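You operate a simulated robot arm through the tools that you are given. There is no shell and no other tool. Be economical: measure what you need, move in short steps, check, and stop when the job is done.

You run a simulated two-armed robot. Do the job below in one go: nothing can be reset, and whatever is moved stays where it is left.

## Task
Close the in-end steel drawer. Put the white carton on the top of the lower belt away on the top of the steel cabinet. Put the yellow tub on the shelf under the pipe table. Push the out-end steel drawer shut. Put the green tub on the shelf under the pipe table. Take the cleaner bottle that says "descaler" from the bench of the pipe rack and put it on the top of the dough table. Take the blue tub on the top of the steel cabinet and put it away on the ledge of the hopper desk. Fetch the work lamp and stand it on the top of the side cabinet. The order is free. Set down upright: white carton, yellow tub, green tub, cleaner bottle, blue tub, work lamp.

It is judged by the outcome, as a careful person would: the job done as asked, and still so three seconds after it is handed in. It fails if anything else is knocked over, pushed out of place, dropped, spilled or broken.

## Robot
Two 7-joint arms with two-finger parallel grippers on one trunk, on a base that drives. Base frame: it is fixed to the floor where the robot stands at the start and does not move with it; the origin is under the middle of the robot, x ahead of it, y to its left, z up. Readings come in m, rad, newtons and seconds.
The left shoulder is at the start at [0.03, 0.119, 0.785], the right one opposite. With the tool pointing down near the work surface each hand reaches from about 0.1 to 0.66 m from the robot's upright axis, wherever it stands, measured 20 degrees to its own side. Places, roughly: blue tub (7x12x9 cm) [-10.2, -0.4, 1]; cleaner bottle [-13, -1.5, 1]; green tub (7x12x9 cm) [-6.1, 3, 0.5]; in-end steel drawer [0.6, -0.1, 0.3]; ledge of the hopper desk (31x19 cm) [-3.26, -1.52, 0.78]; out-end steel drawer [0.8, 0.6, 0.3]; shelf under the pipe table (89x24 cm) [-3.02, 2.66, 0.36]; top of the dough table [-11.2, -3.5, 0.9]; top of the side cabinet [-9.1, -0.8, 0.9]; top of the steel cabinet [-10.6, -0.7, 0.9]; white carton [0.75, 0.25, 0.75]; work lamp (6x5x16 cm) [-11.6, 2.4, 0.9]; yellow tub (7x12x9 cm) [0.9, 0.4, 0.6]. Payload 3.43 kg a hand.
Tool frame (each hand has its own): the origin (TCP) lies between the finger pads and is the grasp point; the fingertips stand 0.03 m ahead of it; z points along the fingers, y is the line along which they close. The gripper opens to 0.094 m. The fingers are 0.028 m wide and 0.01 m thick; the gripper's body (0.05 by 0.096 m) begins 0.055 m behind the TCP.
Orientation is that of the tool frame in the base frame, as a unit quaternion [w, x, y, z]. With the fingers straight down and closing along the base's y, the tool's x points along the base's -x, its y along +y and its z along -z.

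## Interface
- The arms move only by the tool send_rows. It takes "left_targets", "right_targets" or both (then of equal length, played together; a hand with none holds still); each is a list of rows, each a list of 7 numbers: the finger opening in m, from 0 to 0.094, then the shift along the tool's x, y, z in m, then the turn, a rotation vector about the tool's x, y, z in rad. In form: [[claw, dx, dy, dz, wx, wy, wz], ...]. A call has 1 to 8 rows; each row is the pose to reach, as a shift and turn from the pose commanded when the call began, along the tool's axes at that moment. Rows are played at 5 a second. More than 0.05 m and 0.15 rad between two rows, or a gripper value outside its range, and nothing of the call is played. A pose out of reach is approached as far as the arm can. The call stops where the force on the tool passes 40 N (or 10 N more than at its start, if that is more) or the arm is blocked; 0.2 s more then pass. Each finger travels about 0.072 m/s and halts on what it meets, pressing with about 32 N; the grip force reading is that of the motor and also rises with nothing between the fingers. The clock runs only during rows and for 0.2 s after the last one: add rows that repeat a pose to give the fingers time. The reply holds the time, the measured pose of the TCP, the force on the tool along the base axes, the opening and the grip force, in the units named above and with some noise, with the torque about the TCP (base axes, N m) and any sound that the robot's microphone picked up.
- Cameras (640 x 400 px; columns grow to the right, rows downward): "scene" is now at [0.0231, 0.0102, 1.4848]; the picture's right is [0.08, -1.00, 0.00], its down [-0.86, -0.06, -0.51] and it looks along [0.50, 0.04, -0.86] (base axes); focal length 278 px, centre (320, 200). "left" rides on the left gripper at [0.076, -0.014, -0.102] in its tool frame; the picture's right is [0.18, 0.98, 0.00], its down [-0.75, 0.14, -0.64] and it looks along [-0.63, 0.12, 0.77] (tool axes); focal length 243 px, centre (320, 200). "right" rides on the right gripper at [0.076, 0.014, -0.103] in its tool frame; the picture's right is [-0.18, 0.98, 0.00], its down [-0.75, -0.14, -0.64] and it looks along [-0.63, -0.12, 0.77] (tool axes); focal length 243 px, centre (320, 200). There is no depth. A picture from a camera that has moved, and an enlarged one, comes with that camera's place and axes in the base frame and with its lens. The place of the scene camera against the robot may be out by one fixed shift of up to 0.025 m in any direction.
- get_image(camera): a new picture of that camera. It takes no simulated time.
- raise_lower(by): slides the trunk up (or, below 0, down) by that many m; the arms and the scene camera ride with it, the base frame stays. It gives what a move gives, with no picture.
- steer(legs): drives the robot by 1 to 6 legs, each [ahead, turn to the left] in m and rad, along the robot's own axes; the way and the turn of a leg run together, so that a leg with both is an arc; at most 1.5 m and 3.142 rad a leg. The arms and the cameras ride along, it lands a little off, and it stops where it bumps. It gives what a move gives.
- pan_tilt(pan, tilt): turns the head with the scene camera to pan (to the left, within 2.496 rad either way) and tilt (down, from -0.506 to 1.204), counted from straight ahead of the robot. It gives what a move gives.
- inspect(camera, box): a new picture of the part [left, top, right, bottom] of that camera's present view, enlarged. It takes no simulated time.
- sign_off(): hands the job in; it is judged then, once.

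Go step by step. Nothing tells you exact positions but the pictures and the camera data: compare them with the known pose of the tool, close in by small moves and look again before you grip or let go. The budget is 207 turns and 194 pictures, counting those below and the enlarged ones. Unless the task says otherwise, let go and move clear before handing in, and close with one line.

The tools are called after "Emit:" as a command line: name --argument value ..., lists and objects as JSON in quotes. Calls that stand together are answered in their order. send_rows: Moves the arms, as the interface text tells. Its arguments: {"type":"object","properties":{"left_targets":{"type":"array","items":{"type":"array","items":{"type":"number"}}},"right_targets":{"type":"array","items":{"type":"array","items":{"type":"number"}}}},"required":[]} The other tools are called the same way: raise_lower (by) slides the trunk up or down; steer (legs) drives the base; pan_tilt (pan, tilt) turns the head that bears the scene camera; get_image (camera) takes a picture; inspect (camera, box) takes an enlarged picture of a part of a camera's view; sign_off () hands the job in.

At the start:

```text
t: 0.0
left_tcp_pos: [0.2913, 0.3906, 0.8279]
left_orientation: [0.0, 0.0, 1.0, 0.0]
left_wrist_force: [-0.4, 0.6, 0.7]
left_torque: [0.0, 0.02, 0.03]
left_opening: 0.094
left_finger_force: 0.1
right_tcp_pos: [0.3605, 0.047, 0.835]
right_orientation: [-0.001, 0.0, 1.0, 0.0]
right_wrist_force: [-0.5, -0.5, 0.4]
right_torque: [-0.02, -0.01, 0.02]
right_opening: 0.0941
right_finger_force: 0.0
trunk travel left (down, up): [-0.05, 0.36]
robot x, y, heading: [-0.0012, 0.0022, 0.006]
head pan, tilt: [0.075, 1.042]
```

scene: 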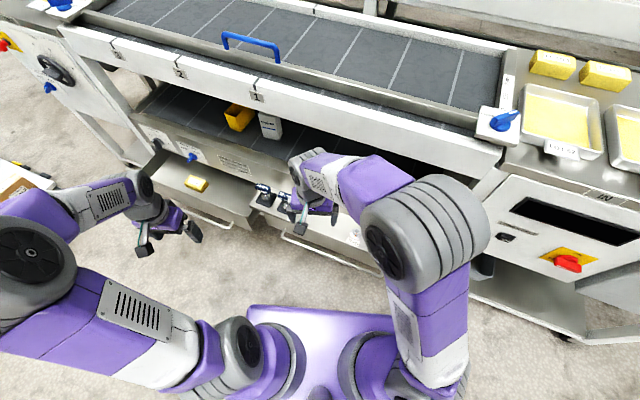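
right: 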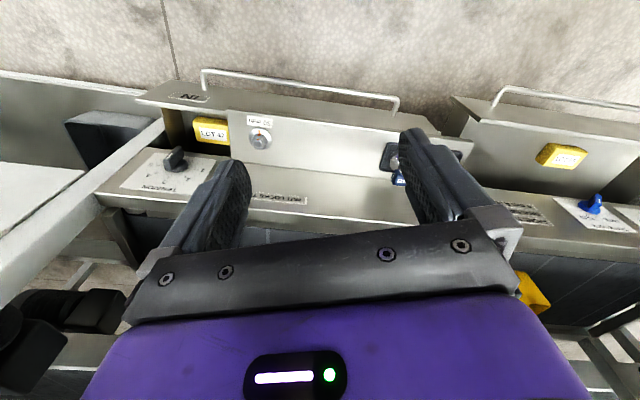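
left: 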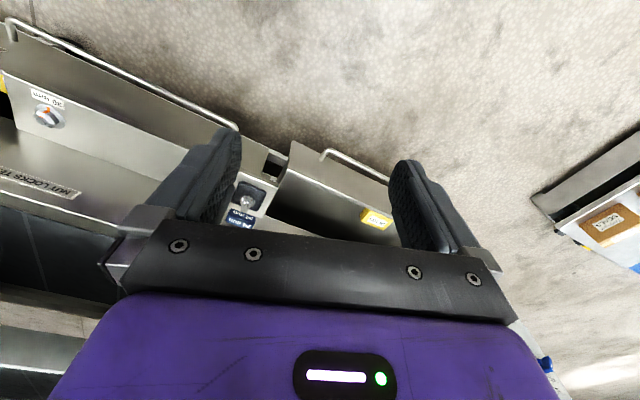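

I see a dough line with two open steel drawers below the lower belt, and a tub and carton on the lower belt. I'll enlarge the details first.

Emit:
inspect --camera "scene" --box '[120, 70, 400, 270]'

Emit:
inspect --camera "right" --box '[60, 50, 640, 330]'

Emit:
inspect --camera "left" --box '[0, 0, 420, 260]'

```text
2.00 times, centred on (260, 170) of scene
camera zoom: at [0.0231, 0.0102, 1.4848], right [0.08, -1.0, 0.0], down [-0.86, -0.06, -0.51], along [0.5, 0.04, -0.86], focal length 557 px, centre (440, 260)
```

zoom: 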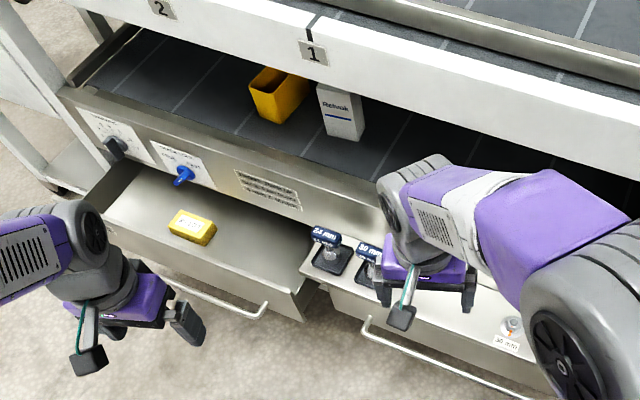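

```text
1.10 times, centred on (350, 190) of right
camera zoom: at [0.2827, 0.0613, 0.9368], right [0.18, 0.98, 0.0], down [0.75, -0.14, 0.64], along [0.63, -0.12, -0.77], focal length 268 px, centre (287, 211)
```

zoom: 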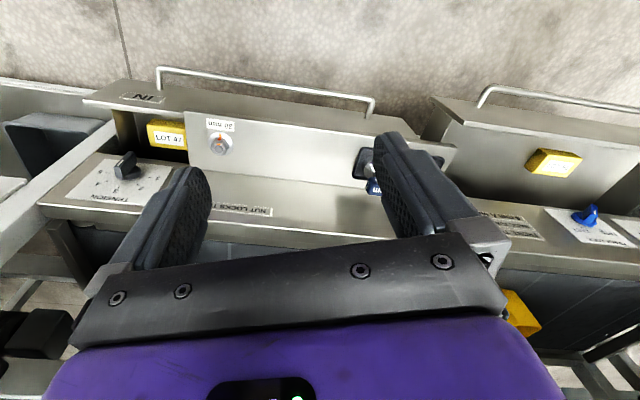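

```text
1.52 times, centred on (210, 130) of left
camera zoom: at [0.2156, 0.3753, 0.9302], right [-0.18, 0.98, 0.0], down [0.75, 0.14, 0.64], along [0.63, 0.12, -0.77], focal length 370 px, centre (488, 307)
```

zoom: 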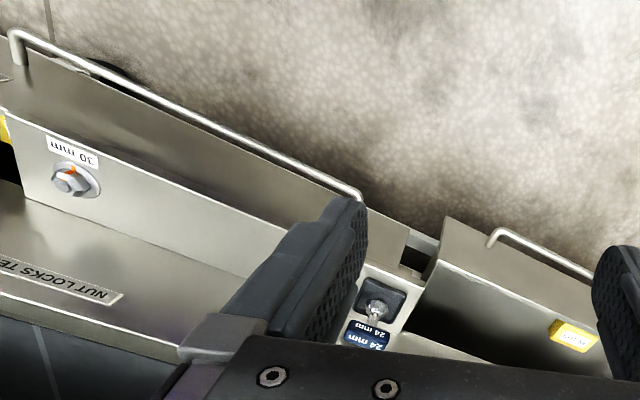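

The arms hide the drawers. I'll back off a little and look at them from further away.

Emit:
steer --legs '[[-0.5, 0]]'

Emit:
pan_tilt --pan 0.0 --tilt 0.7

Emit:
get_image --camera "scene"

Emit:
get_image --camera "right"

```text
t: 2.9
left_tcp_pos: [-0.2016, 0.3893, 0.8273]
left_orientation: [0.0, 0.01, 1.0, 0.001]
left_wrist_force: [0.1, -0.3, -0.3]
left_torque: [-0.02, 0.0, -0.01]
left_opening: 0.0937
left_finger_force: 0.1
right_tcp_pos: [-0.138, 0.044, 0.8361]
right_orientation: [0.0, 0.01, 1.0, 0.001]
right_wrist_force: [0.7, -0.1, -0.4]
right_torque: [0.01, 0.03, -0.01]
right_opening: 0.0941
right_finger_force: 0.0
trunk travel left (down, up): [-0.05, 0.36]
robot x, y, heading: [-0.4987, 0.0013, -0.021]
head pan, tilt: [0.075, 1.042]
```

```text
t: 3.8
left_tcp_pos: [-0.2009, 0.3891, 0.8269]
left_orientation: [0.0, 0.01, 1.0, 0.0]
left_wrist_force: [0.1, 0.2, -0.2]
left_torque: [0.01, -0.02, -0.03]
left_opening: 0.0943
left_finger_force: 0.0
right_tcp_pos: [-0.1383, 0.0445, 0.836]
right_orientation: [0.0, 0.008, 1.0, 0.0]
right_wrist_force: [0.0, -0.1, -0.4]
right_torque: [0.01, -0.01, -0.02]
right_opening: 0.0942
right_finger_force: 0.1
trunk travel left (down, up): [-0.05, 0.36]
robot x, y, heading: [-0.5013, 0.004, -0.017]
head pan, tilt: [0.0, 0.7]
```

```text
187 pictures are left
camera scene: at [-0.4583, 0.0088, 1.5109], right [-0.02, -1.0, 0.0], down [-0.64, 0.01, -0.76], along [0.76, -0.01, -0.64], focal length 278 px, centre (320, 200)
```

scene: 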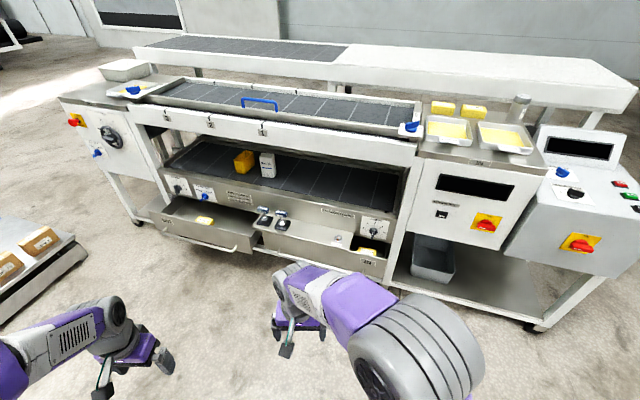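

```text
186 pictures are left
camera right: at [-0.2157, 0.0607, 0.9368], right [0.2, 0.98, 0.0], down [0.75, -0.15, 0.64], along [0.63, -0.13, -0.77], focal length 243 px, centre (320, 200)
```

right: 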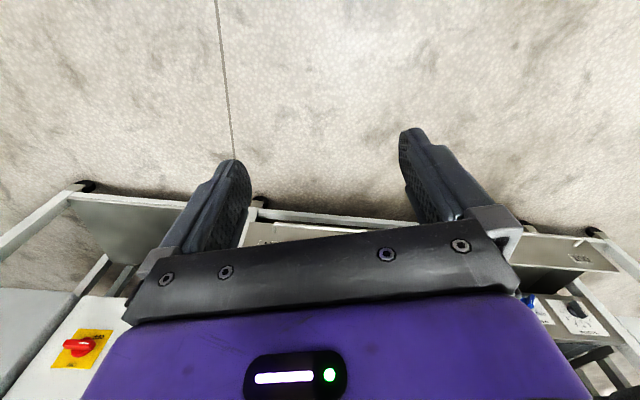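

Emit:
inspect --camera "scene" --box '[150, 130, 290, 270]'

Emit:
inspect --camera "scene" --box '[250, 170, 410, 280]'

```text
2.86 times, centred on (220, 200) of scene
camera zoom: at [-0.4583, 0.0088, 1.5109], right [-0.02, -1.0, 0.0], down [-0.64, 0.01, -0.76], along [0.76, -0.01, -0.64], focal length 796 px, centre (606, 200)
```

zoom: 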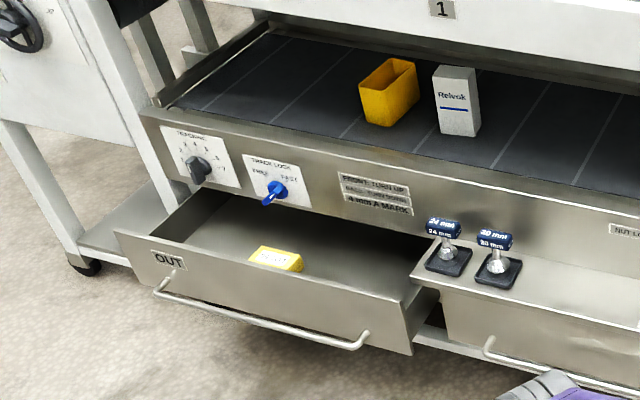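

```text
3.64 times, centred on (330, 225) of scene
camera zoom: at [-0.4583, 0.0088, 1.5109], right [-0.02, -1.0, 0.0], down [-0.64, 0.01, -0.76], along [0.76, -0.01, -0.64], focal length 1013 px, centre (284, 109)
```

zoom: 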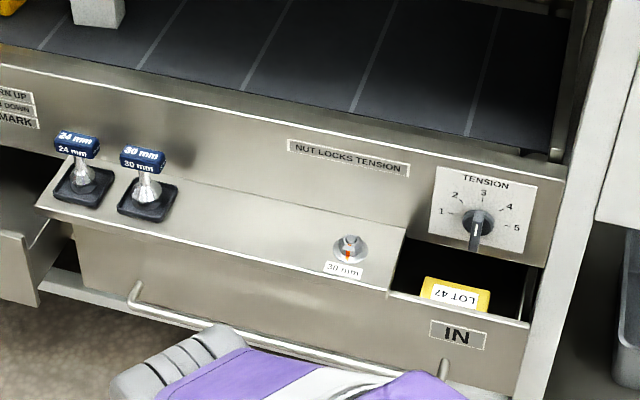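

The machine face is turned about 0.32 rad against the base frame; the IN drawer handle is near (0.48, 0.0) and the OUT handle near (0.63, 0.70). I'll drive to stand square in front of them, and look.

Emit:
steer --legs '[[0, 0.51], [0.62, 0], [0, -0.82]]'

Emit:
pan_tilt --pan 0.0 --tilt 0.85

Emit:
get_image --camera "scene"

```text
t: 10.8
left_tcp_pos: [0.4507, 0.5721, 0.8281]
left_orientation: [0.0, 0.162, 0.987, 0.0]
left_wrist_force: [0.8, 0.2, 0.1]
left_torque: [-0.01, 0.0, 0.02]
left_opening: 0.0941
left_finger_force: 0.1
right_tcp_pos: [0.4051, 0.2243, 0.8356]
right_orientation: [0.0, 0.162, 0.987, 0.0]
right_wrist_force: [0.1, 0.6, 0.3]
right_torque: [0.03, -0.01, 0.02]
right_opening: 0.0939
right_finger_force: 0.1
trunk travel left (down, up): [-0.05, 0.36]
robot x, y, heading: [0.048, 0.2954, -0.323]
head pan, tilt: [0.0, 0.7]
```

```text
t: 11.5
left_tcp_pos: [0.4502, 0.5719, 0.8265]
left_orientation: [0.0, 0.162, 0.987, -0.001]
left_wrist_force: [0.4, 0.2, 0.3]
left_torque: [0.02, 0.01, -0.01]
left_opening: 0.094
left_finger_force: 0.0
right_tcp_pos: [0.405, 0.2247, 0.8353]
right_orientation: [0.0, 0.162, 0.987, 0.0]
right_wrist_force: [0.0, -0.3, 0.3]
right_torque: [0.03, 0.0, -0.01]
right_opening: 0.094
right_finger_force: 0.0
trunk travel left (down, up): [-0.05, 0.36]
robot x, y, heading: [0.0531, 0.2935, -0.326]
head pan, tilt: [0.0, 0.85]
```

```text
183 pictures are left
camera scene: at [0.081, 0.2859, 1.4987], right [-0.32, -0.95, 0.0], down [-0.71, 0.24, -0.66], along [0.63, -0.21, -0.75], focal length 278 px, centre (320, 200)
```

scene: 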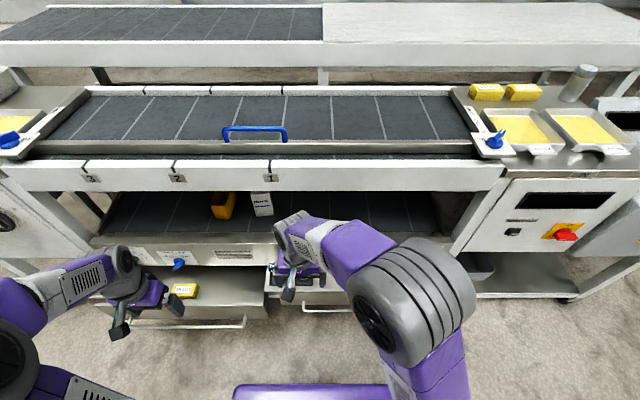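

I'm square to the machine. I take the IN handle bar at about 0.45 m ahead, 0.16 m right, z≈0.36, and bring the right hand down, closed and pitched forward, in front of it.

Emit:
send_rows --right_targets '[[0.06, 0.005, -0.02, 0.042, 0, -0.15, 0], [0.03, 0.01, -0.04, 0.084, 0, -0.3, 0], [0, 0.015, -0.06, 0.126, 0, -0.45, 0], [0, 0.02, -0.08, 0.168, 0, -0.6, 0], [0, 0.025, -0.1, 0.21, 0, -0.75, 0], [0, 0.03, -0.12, 0.252, 0, -0.9, 0], [0, 0.035, -0.14, 0.294, 0, -1.05, 0], [0, 0.04, -0.16, 0.336, 0, -1.2, 0]]'

Emit:
get_image --camera "scene"

Emit:
get_image --camera "right"

```text
t: 13.3
left_tcp_pos: [0.4497, 0.5705, 0.8267]
left_orientation: [0.0, 0.164, 0.986, 0.0]
left_wrist_force: [-0.3, -0.4, 0.0]
left_torque: [0.02, 0.0, 0.02]
left_opening: 0.0942
left_finger_force: 0.1
right_tcp_pos: [0.3123, 0.0842, 0.5035]
right_orientation: [0.554, 0.135, 0.816, -0.093]
right_wrist_force: [-0.3, -0.8, -0.3]
right_torque: [0.03, -0.01, -0.01]
right_opening: 0.0
right_finger_force: 32.0
trunk travel left (down, up): [-0.05, 0.36]
robot x, y, heading: [0.0528, 0.2937, -0.329]
head pan, tilt: [0.0, 0.85]
```

```text
182 pictures are left
camera scene: at [0.0808, 0.2844, 1.4987], right [-0.32, -0.95, 0.0], down [-0.71, 0.24, -0.66], along [0.62, -0.21, -0.75], focal length 278 px, centre (320, 200)
```

scene: 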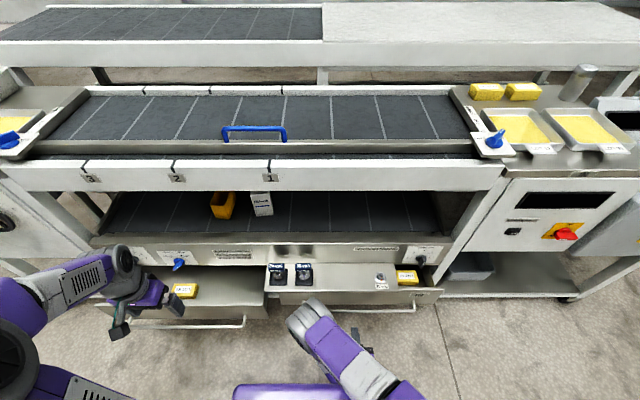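

```text
181 pictures are left
camera right: at [0.1987, 0.1372, 0.4684], right [0.38, 0.91, 0.17], down [-0.35, -0.03, 0.94], along [0.86, -0.42, 0.3], focal length 243 px, centre (320, 200)
```

right: 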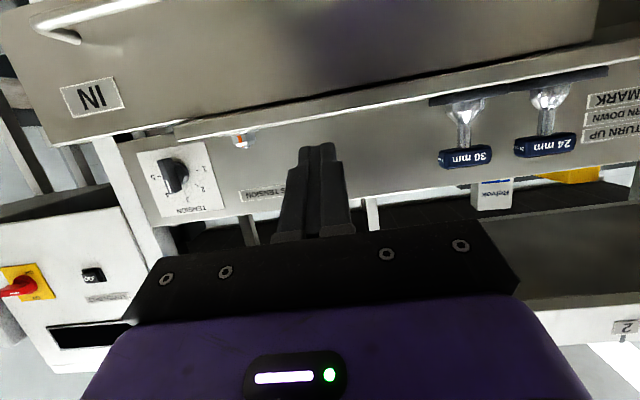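

Right hand is at about (0.31, −0.115) ahead/left, z 0.50. I'll drop it to panel height above the handle and push forward; the call stops on force.

Emit:
send_rows --right_targets '[[0, 0.017, -0.013, 0.039, 0, 0, 0], [0, 0.034, -0.027, 0.078, 0, 0, 0], [0, 0.051, -0.04, 0.117, 0, 0, 0], [0, 0.0365, -0.04, 0.154, 0, 0, 0], [0, 0.029, -0.04, 0.173, 0, 0, 0], [0, 0.022, -0.04, 0.191, 0, 0, 0], [0, 0.015, -0.04, 0.21, 0, 0, 0], [0, 0.008, -0.04, 0.229, 0, 0, 0]]'

Emit:
get_image --camera "scene"

```text
t: 15.1
left_tcp_pos: [0.4493, 0.5729, 0.8271]
left_orientation: [0.0, 0.162, 0.987, 0.0]
left_wrist_force: [0.3, 0.8, 0.1]
left_torque: [0.03, -0.03, -0.01]
left_opening: 0.0939
left_finger_force: 0.1
right_tcp_pos: [0.5043, -0.018, 0.4095]
right_orientation: [0.556, 0.134, 0.815, -0.092]
right_wrist_force: [-0.1, -0.1, 0.2]
right_torque: [0.03, -0.06, 0.07]
right_opening: 0.0
right_finger_force: 31.8
trunk travel left (down, up): [-0.05, 0.36]
robot x, y, heading: [0.0494, 0.2976, -0.328]
head pan, tilt: [0.0, 0.85]
```

```text
180 pictures are left
camera scene: at [0.0808, 0.286, 1.4987], right [-0.32, -0.95, 0.0], down [-0.71, 0.24, -0.66], along [0.63, -0.21, -0.75], focal length 278 px, centre (320, 200)
```

scene: 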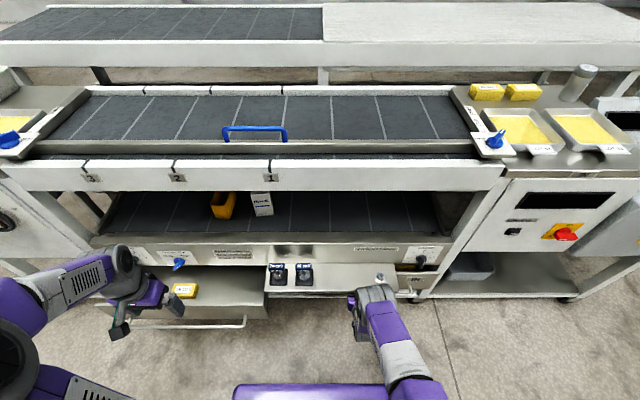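

The drawer slides under the ledge. I'll level the hand to stay below the ledge and keep pushing.

Emit:
send_rows --right_targets '[[0, 0.02, 0, -0.003, 0, -0.15, 0], [0, 0.04, 0, -0.006, 0, -0.3, 0], [0, 0.029, 0, 0.022, 0, -0.35, 0], [0, 0.018, 0, 0.05, 0, -0.35, 0], [0, 0.011, 0, 0.069, 0, -0.35, 0], [0, 0.004, 0, 0.088, 0, -0.35, 0], [0, -0.003, 0, 0.106, 0, -0.35, 0], [0, -0.011, 0, 0.125, 0, -0.35, 0]]'

Emit:
get_image --camera "scene"

Emit:
get_image --camera "right"

```text
t: 16.2
left_tcp_pos: [0.4498, 0.573, 0.8276]
left_orientation: [0.0, 0.164, 0.986, 0.001]
left_wrist_force: [0.1, -1.1, -0.3]
left_torque: [0.02, -0.01, -0.02]
left_opening: 0.0938
left_finger_force: 0.1
right_tcp_pos: [0.5083, -0.0393, 0.4243]
right_orientation: [0.681, 0.117, 0.714, -0.111]
right_wrist_force: [-11.1, 5.0, 7.6]
right_torque: [-0.32, 0.12, -0.53]
right_opening: 0.0
right_finger_force: 31.6
right hand out of reach, approached as far as the arm can: row 2, 3, 4, 5
trunk travel left (down, up): [-0.05, 0.36]
robot x, y, heading: [0.0494, 0.2981, -0.329]
head pan, tilt: [0.0, 0.85]
stopped in row 5 (right hand): the force on the tool passed its limit at 211 N (the readings are from after the stop); the commanded pose is now the measured one
```

```text
179 pictures are left
camera scene: at [0.0804, 0.2863, 1.4988], right [-0.32, -0.95, 0.0], down [-0.71, 0.24, -0.66], along [0.62, -0.21, -0.75], focal length 278 px, centre (320, 200)
```

scene: 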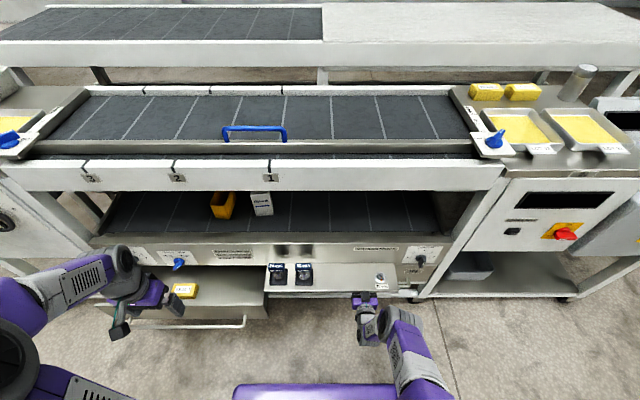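

```text
178 pictures are left
camera right: at [0.4101, 0.0076, 0.3514], right [0.32, 0.93, 0.18], down [-0.62, 0.06, 0.78], along [0.72, -0.37, 0.59], focal length 243 px, centre (320, 200)
```

right: 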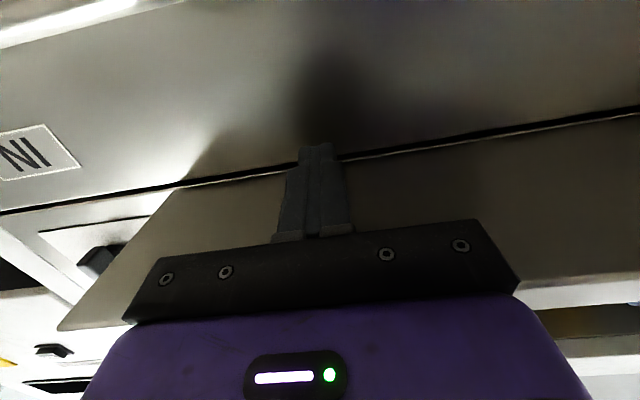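

Emit:
inspect --camera "scene" --box '[250, 230, 460, 330]'

```text
3.05 times, centred on (355, 280) of scene
camera zoom: at [0.0804, 0.2863, 1.4988], right [-0.32, -0.95, 0.0], down [-0.71, 0.24, -0.66], along [0.62, -0.21, -0.75], focal length 849 px, centre (213, -44)
```

zoom: 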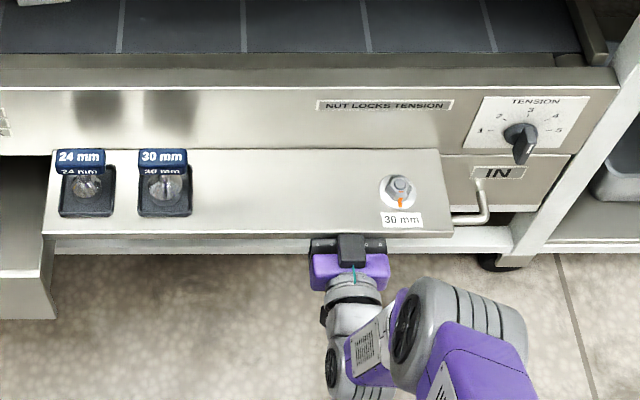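

The IN drawer now looks flush. I'll withdraw the right hand straight back, and then look.

Emit:
send_rows --right_targets '[[0, 0, 0, -0.04, 0, 0, 0], [0, 0, 0, -0.08, 0, 0, 0], [0, 0, 0, -0.12, 0, 0, 0], [0, 0, 0, -0.16, 0, 0, 0], [0, 0, 0, -0.2, 0, 0, 0], [0, 0, 0, -0.24, 0, 0, 0]]'

Emit:
inspect --camera "scene" --box '[80, 180, 460, 360]'

Emit:
get_image --camera "left"

```text
t: 17.7
left_tcp_pos: [0.4501, 0.5713, 0.828]
left_orientation: [0.0, 0.163, 0.987, 0.0]
left_wrist_force: [-0.7, 1.1, -0.3]
left_torque: [0.0, 0.01, -0.03]
left_opening: 0.0939
left_finger_force: 0.0
right_tcp_pos: [0.29, 0.0315, 0.4367]
right_orientation: [0.686, 0.12, 0.708, -0.115]
right_wrist_force: [2.6, 0.1, -1.7]
right_torque: [-0.14, -0.28, -0.09]
right_opening: 0.0
right_finger_force: 31.9
trunk travel left (down, up): [-0.05, 0.36]
robot x, y, heading: [0.0495, 0.2944, -0.331]
head pan, tilt: [0.0, 0.85]
stopped in row 6 (right hand): the force on the tool passed its limit at 43 N (the readings are from after the stop); the commanded pose is now the measured one
```

```text
1.68 times, centred on (270, 270) of scene
camera zoom: at [0.0804, 0.2863, 1.4988], right [-0.32, -0.95, 0.0], down [-0.71, 0.24, -0.66], along [0.62, -0.21, -0.75], focal length 469 px, centre (404, 82)
```

zoom: 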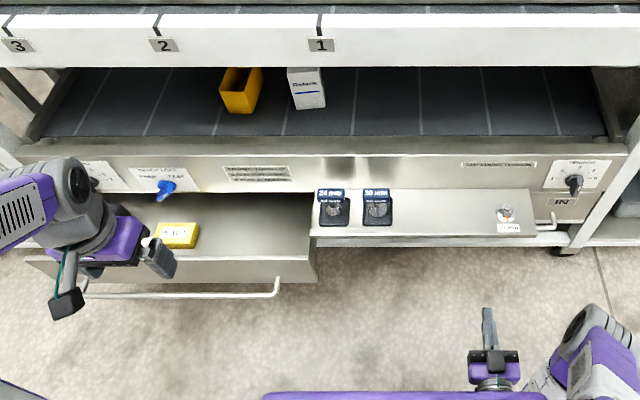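

```text
175 pictures are left
camera left: at [0.3738, 0.5823, 0.9302], right [0.14, 0.99, 0.0], down [0.76, -0.11, 0.64], along [0.63, -0.09, -0.77], focal length 243 px, centre (320, 200)
```

left: 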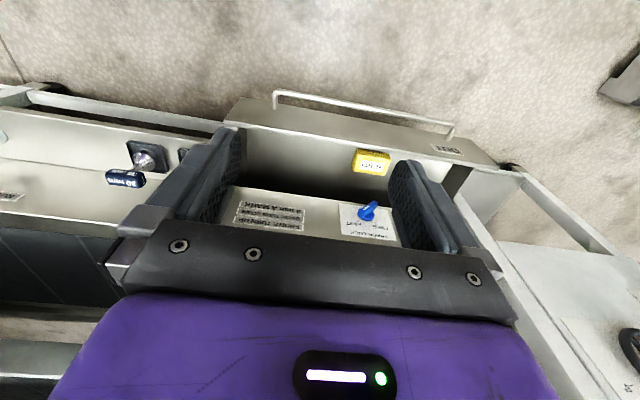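

IN is closed. Now the left hand does the same for the OUT drawer, and the right hand stays put.

Emit:
send_rows --left_targets '[[0.06, 0.0, 0.005, 0.047, 0, -0.15, 0], [0.03, 0.0, 0.01, 0.094, 0, -0.3, 0], [0, 0.0, 0.015, 0.141, 0, -0.45, 0], [0, 0.0, 0.02, 0.188, 0, -0.6, 0], [0, 0.0, 0.02, 0.235, 0, -0.75, 0], [0, 0.0, 0.02, 0.282, 0, -0.9, 0], [0, 0.0, 0.02, 0.329, 0, -1.05, 0], [0, 0.0, 0.02, 0.376, 0, -1.2, 0]]'

Emit:
get_image --camera "scene"

Emit:
get_image --camera "left"

```text
t: 19.5
left_tcp_pos: [0.4564, 0.5896, 0.4513]
left_orientation: [0.558, 0.135, 0.813, -0.093]
left_wrist_force: [-0.6, 0.4, -0.5]
left_torque: [0.0, 0.04, 0.0]
left_opening: 0.0
left_finger_force: 32.2
right_tcp_pos: [0.2897, 0.032, 0.4367]
right_orientation: [0.686, 0.12, 0.708, -0.115]
right_wrist_force: [8.6, -0.7, -3.5]
right_torque: [-0.24, -0.93, -0.49]
right_opening: 0.0001
right_finger_force: 32.2
trunk travel left (down, up): [-0.05, 0.36]
robot x, y, heading: [0.0501, 0.2941, -0.324]
head pan, tilt: [0.0, 0.85]
```

```text
174 pictures are left
camera scene: at [0.081, 0.2857, 1.4987], right [-0.32, -0.95, 0.0], down [-0.71, 0.24, -0.66], along [0.62, -0.21, -0.75], focal length 278 px, centre (320, 200)
```

scene: 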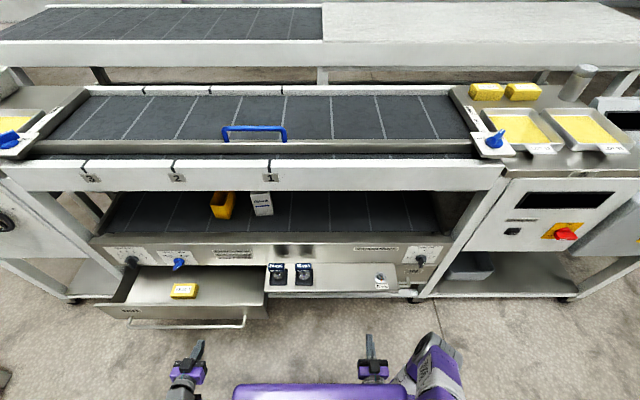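

```text
173 pictures are left
camera left: at [0.336, 0.6155, 0.4181], right [0.25, 0.95, -0.17], down [-0.26, 0.24, 0.93], along [0.93, -0.19, 0.31], focal length 243 px, centre (320, 200)
```

left: 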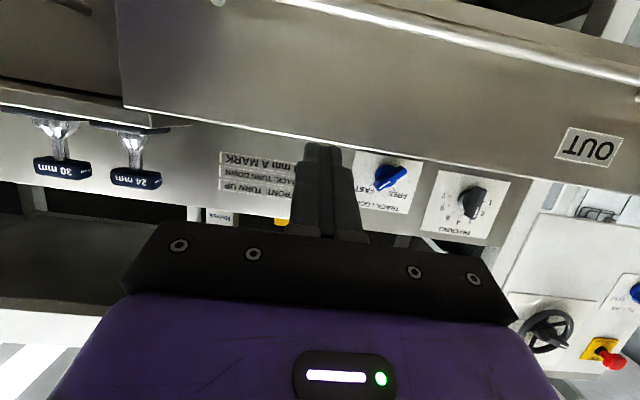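

Emit:
send_rows --left_targets '[[0, 0.026, 0.015, 0.01, 0, 0, 0], [0, 0.051, 0.03, 0.02, 0, 0, 0], [0, 0.036, 0.03, 0.057, 0, 0, 0], [0, 0.022, 0.03, 0.095, 0, 0, 0], [0, 0.011, 0.03, 0.123, 0, 0, 0], [0, 0.0, 0.03, 0.151, 0, 0, 0], [0, -0.011, 0.03, 0.179, 0, 0, 0], [0, -0.022, 0.03, 0.207, 0, 0, 0]]'

Emit:
get_image --camera "scene"

```text
t: 21.3
left_tcp_pos: [0.6588, 0.5518, 0.3963]
left_orientation: [0.557, 0.135, 0.814, -0.093]
left_wrist_force: [0.9, 0.6, 0.0]
left_torque: [0.01, -0.02, 0.03]
left_opening: 0.0001
left_finger_force: 32.0
right_tcp_pos: [0.2888, 0.032, 0.4372]
right_orientation: [0.687, 0.119, 0.708, -0.114]
right_wrist_force: [10.7, -3.5, 0.8]
right_torque: [-0.25, -0.7, -0.36]
right_opening: 0.0
right_finger_force: 31.8
trunk travel left (down, up): [-0.05, 0.36]
robot x, y, heading: [0.0496, 0.2933, -0.327]
head pan, tilt: [0.0, 0.85]
```

```text
172 pictures are left
camera scene: at [0.081, 0.2857, 1.4987], right [-0.32, -0.95, 0.0], down [-0.71, 0.24, -0.66], along [0.62, -0.21, -0.75], focal length 278 px, centre (320, 200)
```

scene: 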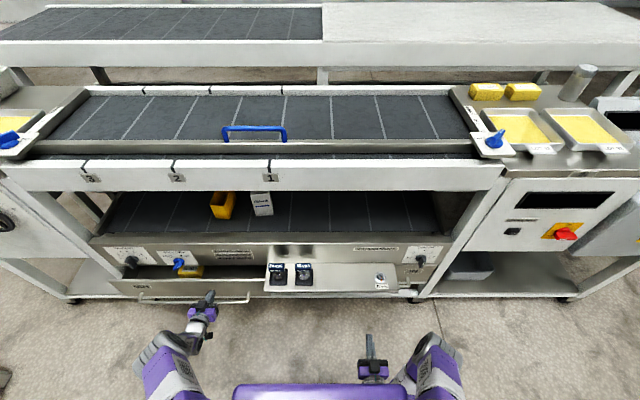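

Emit:
send_rows --left_targets '[[0, -0.007, 0, 0.019, 0, 0, 0], [0, -0.014, 0, 0.037, 0, 0, 0], [0, -0.02, 0, 0.05, 0, 0, 0], [0, -0.025, 0, 0.063, 0, 0, 0], [0, -0.029, 0, 0.075, 0, 0, 0], [0, -0.034, 0, 0.087, 0, 0, 0]]'

Emit:
inspect --camera "scene" --box '[80, 180, 460, 360]'

```text
t: 22.7
left_tcp_pos: [0.7245, 0.5217, 0.4094]
left_orientation: [0.557, 0.135, 0.814, -0.093]
left_wrist_force: [0.0, 0.4, 1.1]
left_torque: [-0.03, -0.02, -0.01]
left_opening: 0.0
left_finger_force: 32.3
left hand out of reach, approached as far as the arm can: row 4, 5, 6
right_tcp_pos: [0.2897, 0.0315, 0.437]
right_orientation: [0.687, 0.12, 0.708, -0.114]
right_wrist_force: [10.7, -3.6, 1.2]
right_torque: [-0.2, -0.72, -0.24]
right_opening: 0.0
right_finger_force: 32.1
trunk travel left (down, up): [-0.05, 0.36]
robot x, y, heading: [0.0494, 0.2955, -0.324]
head pan, tilt: [0.0, 0.85]
```

```text
1.68 times, centred on (270, 270) of scene
camera zoom: at [0.081, 0.2859, 1.4987], right [-0.32, -0.95, 0.0], down [-0.71, 0.24, -0.66], along [0.62, -0.21, -0.75], focal length 469 px, centre (404, 82)
```

zoom: 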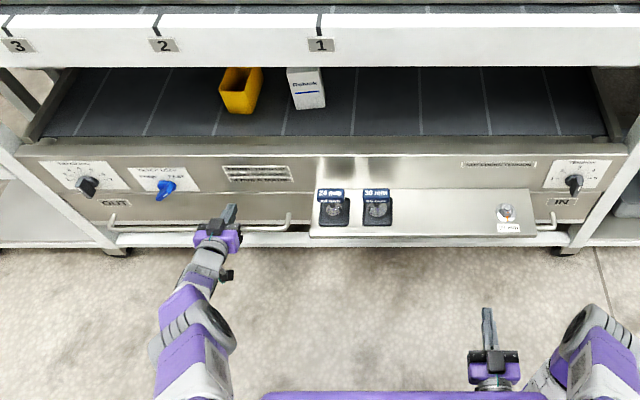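

Emit:
inspect --camera "scene" --box '[80, 240, 290, 340]'

Emit:
inspect --camera "left" --box '[0, 0, 640, 300]'

```text
3.05 times, centred on (185, 290) of scene
camera zoom: at [0.081, 0.2859, 1.4987], right [-0.32, -0.95, 0.0], down [-0.71, 0.24, -0.66], along [0.62, -0.21, -0.75], focal length 849 px, centre (731, -74)
```

zoom: 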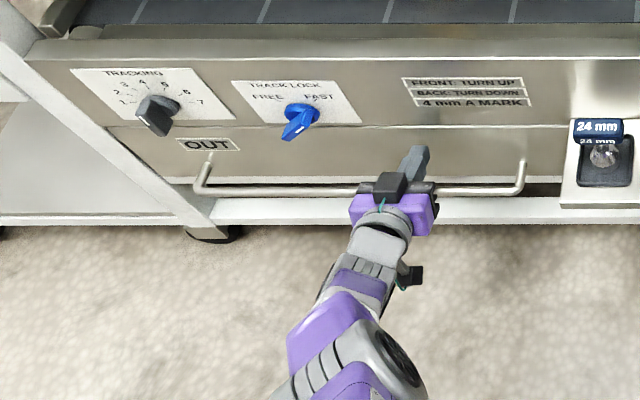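

```text
1.00 times, centred on (320, 150) of left (not enlarged: the box is as wide or as high as the picture)
camera zoom: at [0.6032, 0.5471, 0.3746], right [0.25, 0.95, -0.17], down [-0.26, 0.24, 0.94], along [0.93, -0.19, 0.31], focal length 243 px, centre (320, 250)
```

zoom: 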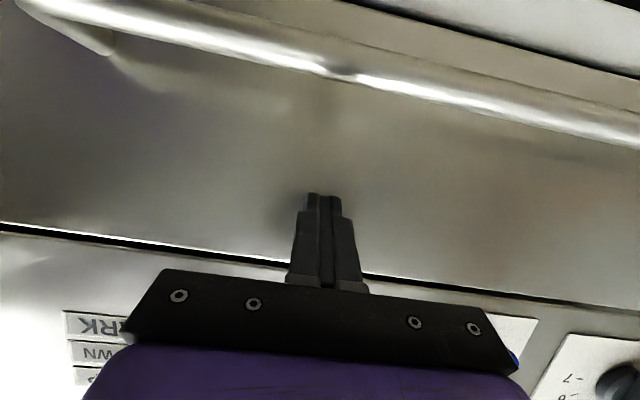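

OUT looks flush. I'll withdraw both hands back to a safe place and check the faces with a clean close view.

Emit:
send_rows --left_targets '[[0, 0.0, 0, -0.05, 0, 0, 0], [0, 0.0, 0, -0.1, 0, 0, 0], [0, 0.0, 0, -0.15, 0, 0, 0], [0, 0, 0, -0.2, 0, 0, 0], [0, -0.04, 0, -0.22, 0, 0, 0], [0, -0.085, 0, -0.23, 0, 0, 0]]' --right_targets '[[0, -0.05, 0, 0, 0, 0, 0], [0, -0.1, 0, 0, 0, 0, 0], [0, -0.15, 0, 0, 0, 0, 0], [0, -0.2, 0, 0.02, 0, 0, 0], [0, -0.22, 0, 0.02, 0, 0, 0], [0, -0.22, 0, 0.02, 0, 0, 0]]'

Emit:
inspect --camera "scene" --box '[80, 160, 290, 320]'

Emit:
inspect --camera "scene" --box '[250, 180, 460, 320]'

```text
refused: row 4 steps farther than a row can; nothing moved
```

```text
2.50 times, centred on (185, 240) of scene
camera zoom: at [0.081, 0.2859, 1.4987], right [-0.32, -0.95, 0.0], down [-0.71, 0.24, -0.66], along [0.62, -0.21, -0.75], focal length 696 px, centre (658, 100)
```

zoom: 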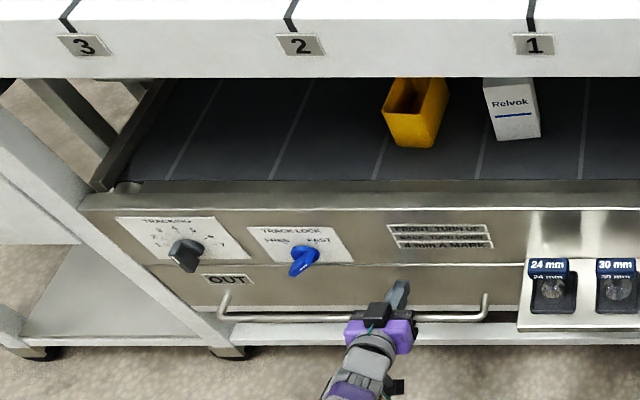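

```text
2.86 times, centred on (355, 250) of scene
camera zoom: at [0.081, 0.2859, 1.4987], right [-0.32, -0.95, 0.0], down [-0.71, 0.24, -0.66], along [0.62, -0.21, -0.75], focal length 796 px, centre (220, 57)
```

zoom: 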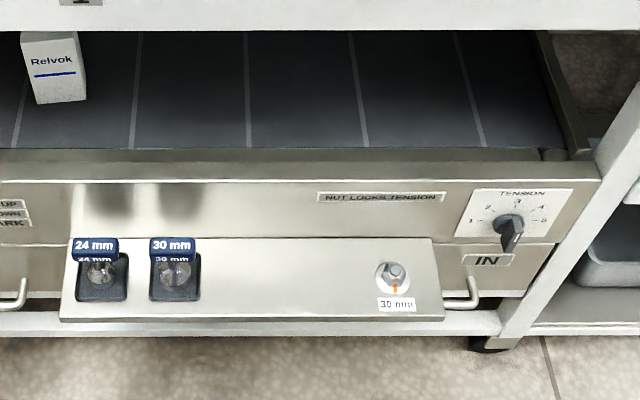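

Both drawers are flush. I'll now withdraw and raise both hands in front of me to belt height.

Emit:
send_rows --left_targets '[[0, 0.0, 0, -0.05, 0, 0, 0], [0, 0.0, 0, -0.1, 0, 0, 0], [0, 0.0, 0, -0.15, 0, 0, 0], [0, -0.04, 0, -0.18, 0, 0, 0], [0, -0.085, 0, -0.2, 0, 0, 0], [0.04, -0.13, 0, -0.22, 0, 0, 0], [0.08, -0.175, 0, -0.22, 0, 0, 0], [0.094, -0.22, 0, -0.22, 0, 0, 0]]' --right_targets '[[0, -0.04, 0, 0, 0, 0, 0], [0, -0.08, 0, 0, 0, 0, 0], [0, -0.12, 0, 0, 0, 0, 0], [0, -0.16, 0, 0.01, 0, 0, 0], [0, -0.2, 0, 0.02, 0, 0.07, 0], [0.04, -0.24, 0, 0.03, 0, 0.14, 0], [0.08, -0.27, 0, 0.03, 0, 0.21, 0], [0.094, -0.28, 0, 0.03, 0, 0.28, 0]]'

Emit:
get_image --camera "scene"

Emit:
get_image --camera "left"

Emit:
get_image --camera "right"

```text
t: 24.1
left_tcp_pos: [0.571, 0.5727, 0.6052]
left_orientation: [0.557, 0.134, 0.814, -0.091]
left_wrist_force: [0.9, 0.8, 0.4]
left_torque: [-0.02, -0.03, 0.0]
left_opening: 0.0553
left_finger_force: 0.0
right_tcp_pos: [0.3515, -0.0235, 0.6628]
right_orientation: [0.67, 0.105, 0.713, -0.178]
right_wrist_force: [-0.2, 0.9, -0.2]
right_torque: [0.0, 0.02, -0.02]
right_opening: 0.0557
right_finger_force: 0.1
right hand out of reach, approached as far as the arm can: row 7
trunk travel left (down, up): [-0.05, 0.36]
robot x, y, heading: [0.0479, 0.2957, -0.33]
head pan, tilt: [0.0, 0.85]
stopped in row 7 (right hand): the arm was blocked; the commanded pose is now the measured one
```

```text
166 pictures are left
camera scene: at [0.0806, 0.2861, 1.4986], right [-0.32, -0.95, 0.0], down [-0.71, 0.24, -0.66], along [0.62, -0.21, -0.75], focal length 278 px, centre (320, 200)
```

scene: 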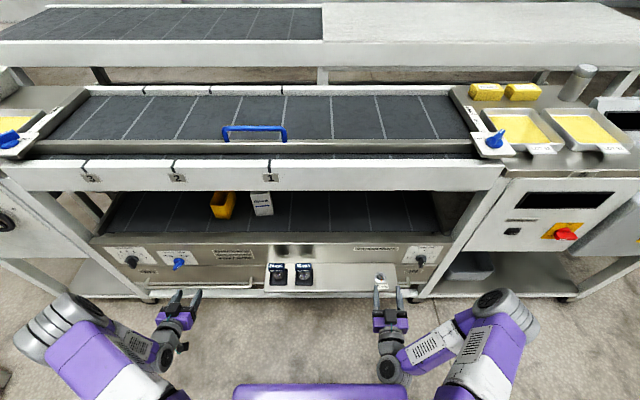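

```text
165 pictures are left
camera left: at [0.45, 0.5983, 0.5712], right [0.25, 0.95, -0.17], down [-0.26, 0.24, 0.94], along [0.93, -0.19, 0.31], focal length 243 px, centre (320, 200)
```

left: 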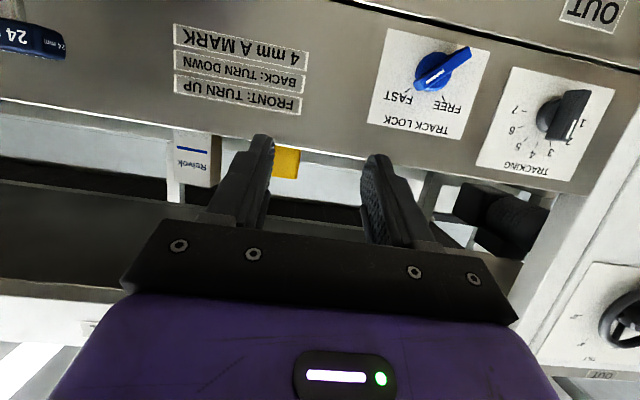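

```text
164 pictures are left
camera right: at [0.2561, 0.023, 0.5877], right [0.4, 0.91, 0.07], down [-0.58, 0.19, 0.79], along [0.71, -0.36, 0.61], focal length 243 px, centre (320, 200)
```

right: 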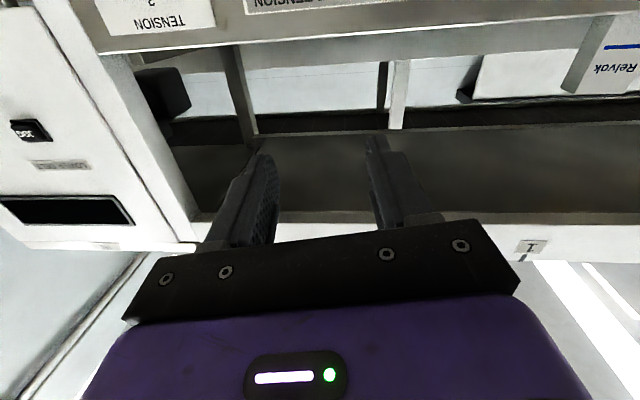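

Hands are up but low for the belt. I'll raise them further before driving closer.

Emit:
send_rows --left_targets '[[0.094, -0.037, 0, -0.014, 0, 0, 0], [0.094, -0.075, 0, -0.029, 0, 0, 0], [0.094, -0.112, 0, -0.043, 0, 0, 0], [0.094, -0.14, 0, -0.054, 0, 0, 0]]' --right_targets '[[0.094, -0.03, 0.03, 0.0, 0, 0, 0], [0.094, -0.06, 0.06, 0.0, 0, 0.05, 0], [0.094, -0.09, 0.09, 0.0, 0, 0.12, 0], [0.094, -0.11, 0.12, 0.0, 0, 0.2, 0]]'

```text
t: 25.1
left_tcp_pos: [0.5705, 0.5709, 0.7553]
left_orientation: [0.557, 0.135, 0.814, -0.092]
left_wrist_force: [-0.1, 0.8, -0.5]
left_torque: [-0.02, 0.01, 0.0]
left_opening: 0.094
left_finger_force: 0.1
right_tcp_pos: [0.4059, 0.0947, 0.7572]
right_orientation: [0.595, 0.123, 0.777, -0.166]
right_wrist_force: [0.7, 0.0, 1.0]
right_torque: [0.0, -0.01, 0.0]
right_opening: 0.0941
right_finger_force: 0.1
trunk travel left (down, up): [-0.05, 0.36]
robot x, y, heading: [0.0482, 0.2974, -0.328]
head pan, tilt: [0.0, 0.85]
```

Emit:
steer --legs '[[0.15, 0]]'

Emit:
get_image --camera "scene"

Emit:
get_image --camera "left"

Emit:
get_image --camera "right"

```text
t: 26.5
left_tcp_pos: [0.7154, 0.5244, 0.7568]
left_orientation: [0.557, 0.135, 0.814, -0.091]
left_wrist_force: [0.3, 0.7, 0.2]
left_torque: [-0.02, -0.02, -0.01]
left_opening: 0.0942
left_finger_force: 0.1
right_tcp_pos: [0.5504, 0.0486, 0.7556]
right_orientation: [0.596, 0.121, 0.776, -0.165]
right_wrist_force: [-0.4, 0.2, 0.4]
right_torque: [-0.02, 0.02, -0.01]
right_opening: 0.094
right_finger_force: 0.0
trunk travel left (down, up): [-0.05, 0.36]
robot x, y, heading: [0.1934, 0.2488, -0.331]
head pan, tilt: [0.0, 0.85]
```

```text
163 pictures are left
camera scene: at [0.2257, 0.2367, 1.4987], right [-0.32, -0.95, 0.0], down [-0.71, 0.24, -0.66], along [0.62, -0.21, -0.75], focal length 278 px, centre (320, 200)
```

scene: 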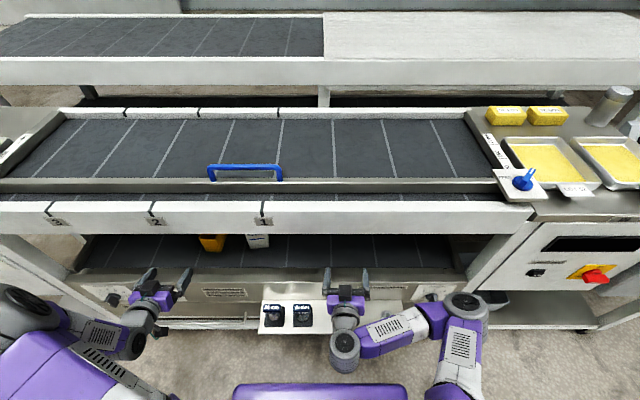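

```text
162 pictures are left
camera left: at [0.5937, 0.5499, 0.7224], right [0.25, 0.95, -0.17], down [-0.26, 0.24, 0.94], along [0.93, -0.19, 0.31], focal length 243 px, centre (320, 200)
```

left: 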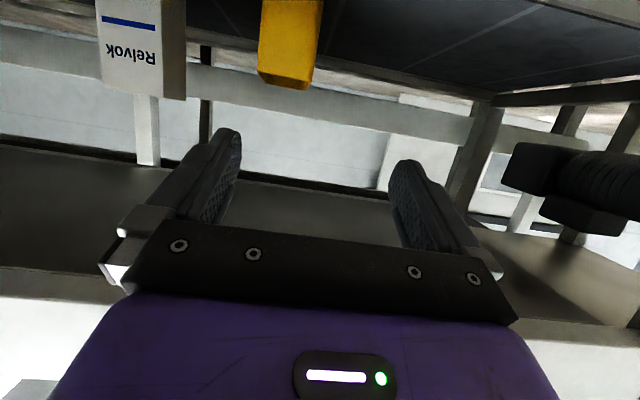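

```text
161 pictures are left
camera right: at [0.4446, 0.1012, 0.7044], right [0.43, 0.9, 0.07], down [-0.43, 0.14, 0.89], along [0.8, -0.41, 0.44], focal length 243 px, centre (320, 200)
```

right: 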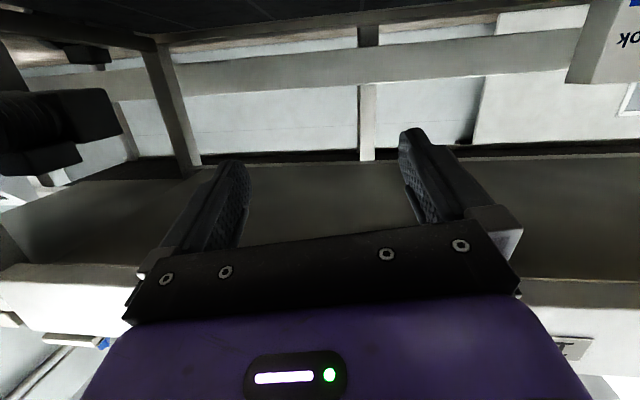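

Emit:
inspect --camera "left" --box '[80, 0, 400, 160]'

Emit:
inspect --camera "scene" --box '[160, 200, 300, 290]'

```text
2.00 times, centred on (240, 80) of left
camera zoom: at [0.5937, 0.5499, 0.7224], right [0.25, 0.95, -0.17], down [-0.26, 0.24, 0.94], along [0.93, -0.19, 0.31], focal length 485 px, centre (480, 440)
```

zoom: 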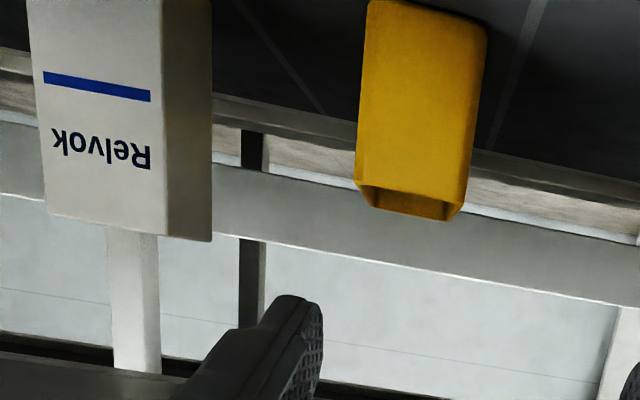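

```text
4.44 times, centred on (230, 245) of scene
camera zoom: at [0.2257, 0.2367, 1.4987], right [-0.32, -0.95, 0.0], down [-0.71, 0.24, -0.66], along [0.62, -0.21, -0.75], focal length 1238 px, centre (720, 0)
```

zoom: 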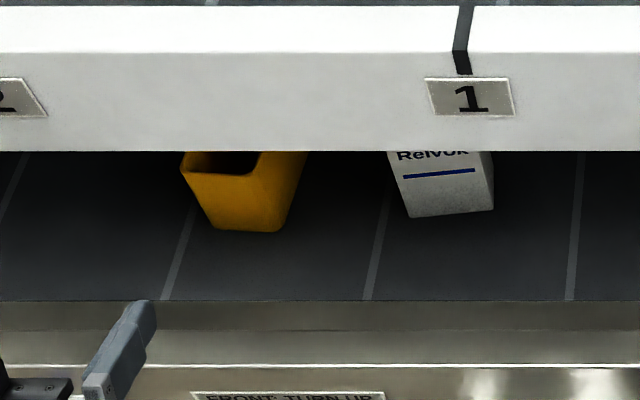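

The carton's front face is at about u 0.58, v 0.235, top z 0.73; the tub is left of it. I'll bring the right hand in front of the carton.

Emit:
send_rows --right_targets '[[0.094, 0.002, 0.04, 0.0, -0.011, 0, 0.012], [0.094, 0.004, 0.08, 0.0, -0.022, 0, 0.023], [0.094, 0.006, 0.12, 0.005, -0.034, 0, 0.035], [0.094, 0.008, 0.16, 0.01, -0.045, 0, 0.046], [0.094, 0.01, 0.2, 0.015, -0.056, 0, 0.058], [0.094, 0.013, 0.24, 0.025, -0.067, 0, 0.069], [0.094, 0.015, 0.28, 0.04, -0.08, 0, 0.08], [0.094, 0.017, 0.318, 0.061, -0.09, 0, 0.0925]]'

Emit:
get_image --camera "right"

Emit:
get_image --camera "scene"

Emit:
get_image --camera "left"

```text
t: 28.3
left_tcp_pos: [0.7148, 0.5246, 0.7567]
left_orientation: [0.557, 0.135, 0.814, -0.092]
left_wrist_force: [0.5, -0.4, -0.2]
left_torque: [0.01, 0.0, 0.02]
left_opening: 0.094
left_finger_force: 0.1
right_tcp_pos: [0.722, 0.3139, 0.6913]
right_orientation: [0.608, 0.131, 0.776, -0.103]
right_wrist_force: [-0.2, -0.6, -0.8]
right_torque: [0.02, 0.01, -0.03]
right_opening: 0.0939
right_finger_force: 0.1
trunk travel left (down, up): [-0.05, 0.36]
robot x, y, heading: [0.1943, 0.245, -0.325]
head pan, tilt: [0.0, 0.85]
```

```text
158 pictures are left
camera right: at [0.6147, 0.3659, 0.6391], right [0.36, 0.91, 0.18], down [-0.46, 0.01, 0.89], along [0.81, -0.41, 0.43], focal length 243 px, centre (320, 200)
```

right: 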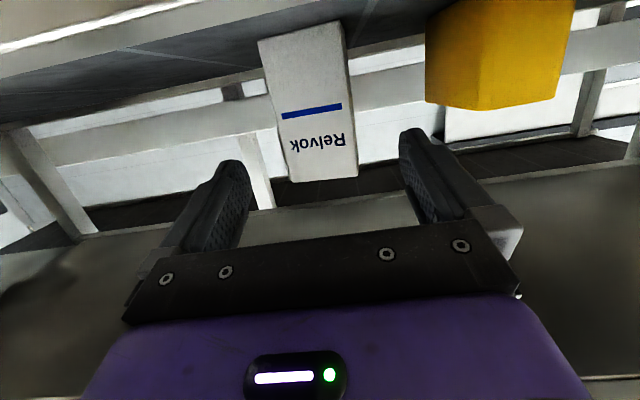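

```text
157 pictures are left
camera scene: at [0.2251, 0.2373, 1.4987], right [-0.32, -0.95, 0.0], down [-0.71, 0.24, -0.66], along [0.63, -0.21, -0.75], focal length 278 px, centre (320, 200)
```

scene: 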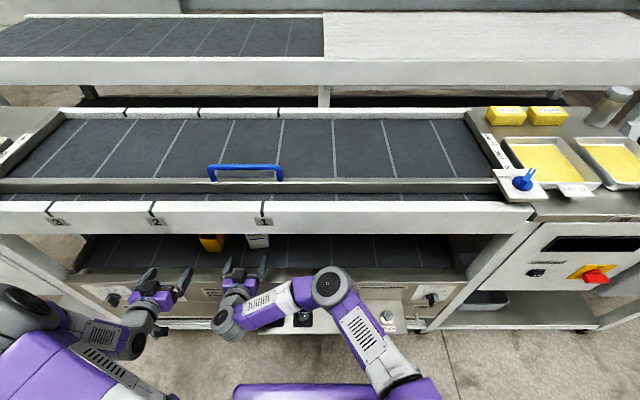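

```text
156 pictures are left
camera left: at [0.5934, 0.5503, 0.7224], right [0.25, 0.95, -0.17], down [-0.26, 0.24, 0.94], along [0.93, -0.19, 0.31], focal length 243 px, centre (320, 200)
```

left: 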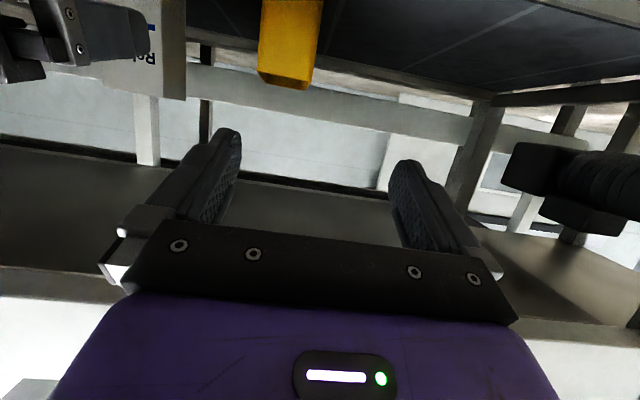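

The carton sits at v 0.197–0.257, z 0.604–0.722, front at u 0.572, square to the hand. I'll slide forward and close on it.

Emit:
send_rows --right_targets '[[0.094, -0.01, -0.007, 0.04, 0, 0, 0], [0.094, -0.02, -0.007, 0.08, 0, 0, 0], [0.094, -0.029, -0.007, 0.12, 0, 0, 0], [0.06, -0.029, -0.007, 0.12, 0, 0, 0], [0.05, -0.029, -0.007, 0.12, 0, 0, 0], [0.04, -0.029, -0.007, 0.12, 0, 0, 0], [0.04, -0.029, -0.007, 0.12, 0, 0, 0]]'

Emit:
get_image --camera "right"

```text
t: 29.9
left_tcp_pos: [0.7133, 0.524, 0.757]
left_orientation: [0.557, 0.134, 0.814, -0.091]
left_wrist_force: [-0.6, 0.4, 0.3]
left_torque: [-0.01, -0.02, 0.01]
left_opening: 0.0939
left_finger_force: 0.0
right_tcp_pos: [0.8374, 0.2669, 0.6898]
right_orientation: [0.608, 0.131, 0.776, -0.104]
right_wrist_force: [-0.8, 0.5, 1.5]
right_torque: [0.2, -0.15, 0.04]
right_opening: 0.0748
right_finger_force: 32.2
trunk travel left (down, up): [-0.05, 0.36]
robot x, y, heading: [0.1901, 0.249, -0.327]
head pan, tilt: [0.0, 0.85]
```

```text
155 pictures are left
camera right: at [0.7297, 0.3183, 0.6397], right [0.36, 0.91, 0.18], down [-0.46, 0.01, 0.89], along [0.81, -0.41, 0.43], focal length 243 px, centre (320, 200)
```

right: 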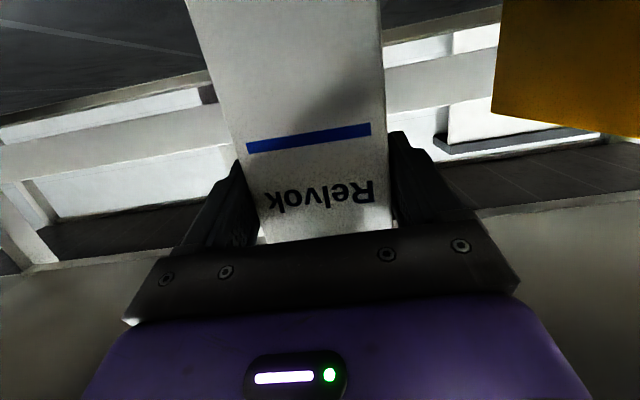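

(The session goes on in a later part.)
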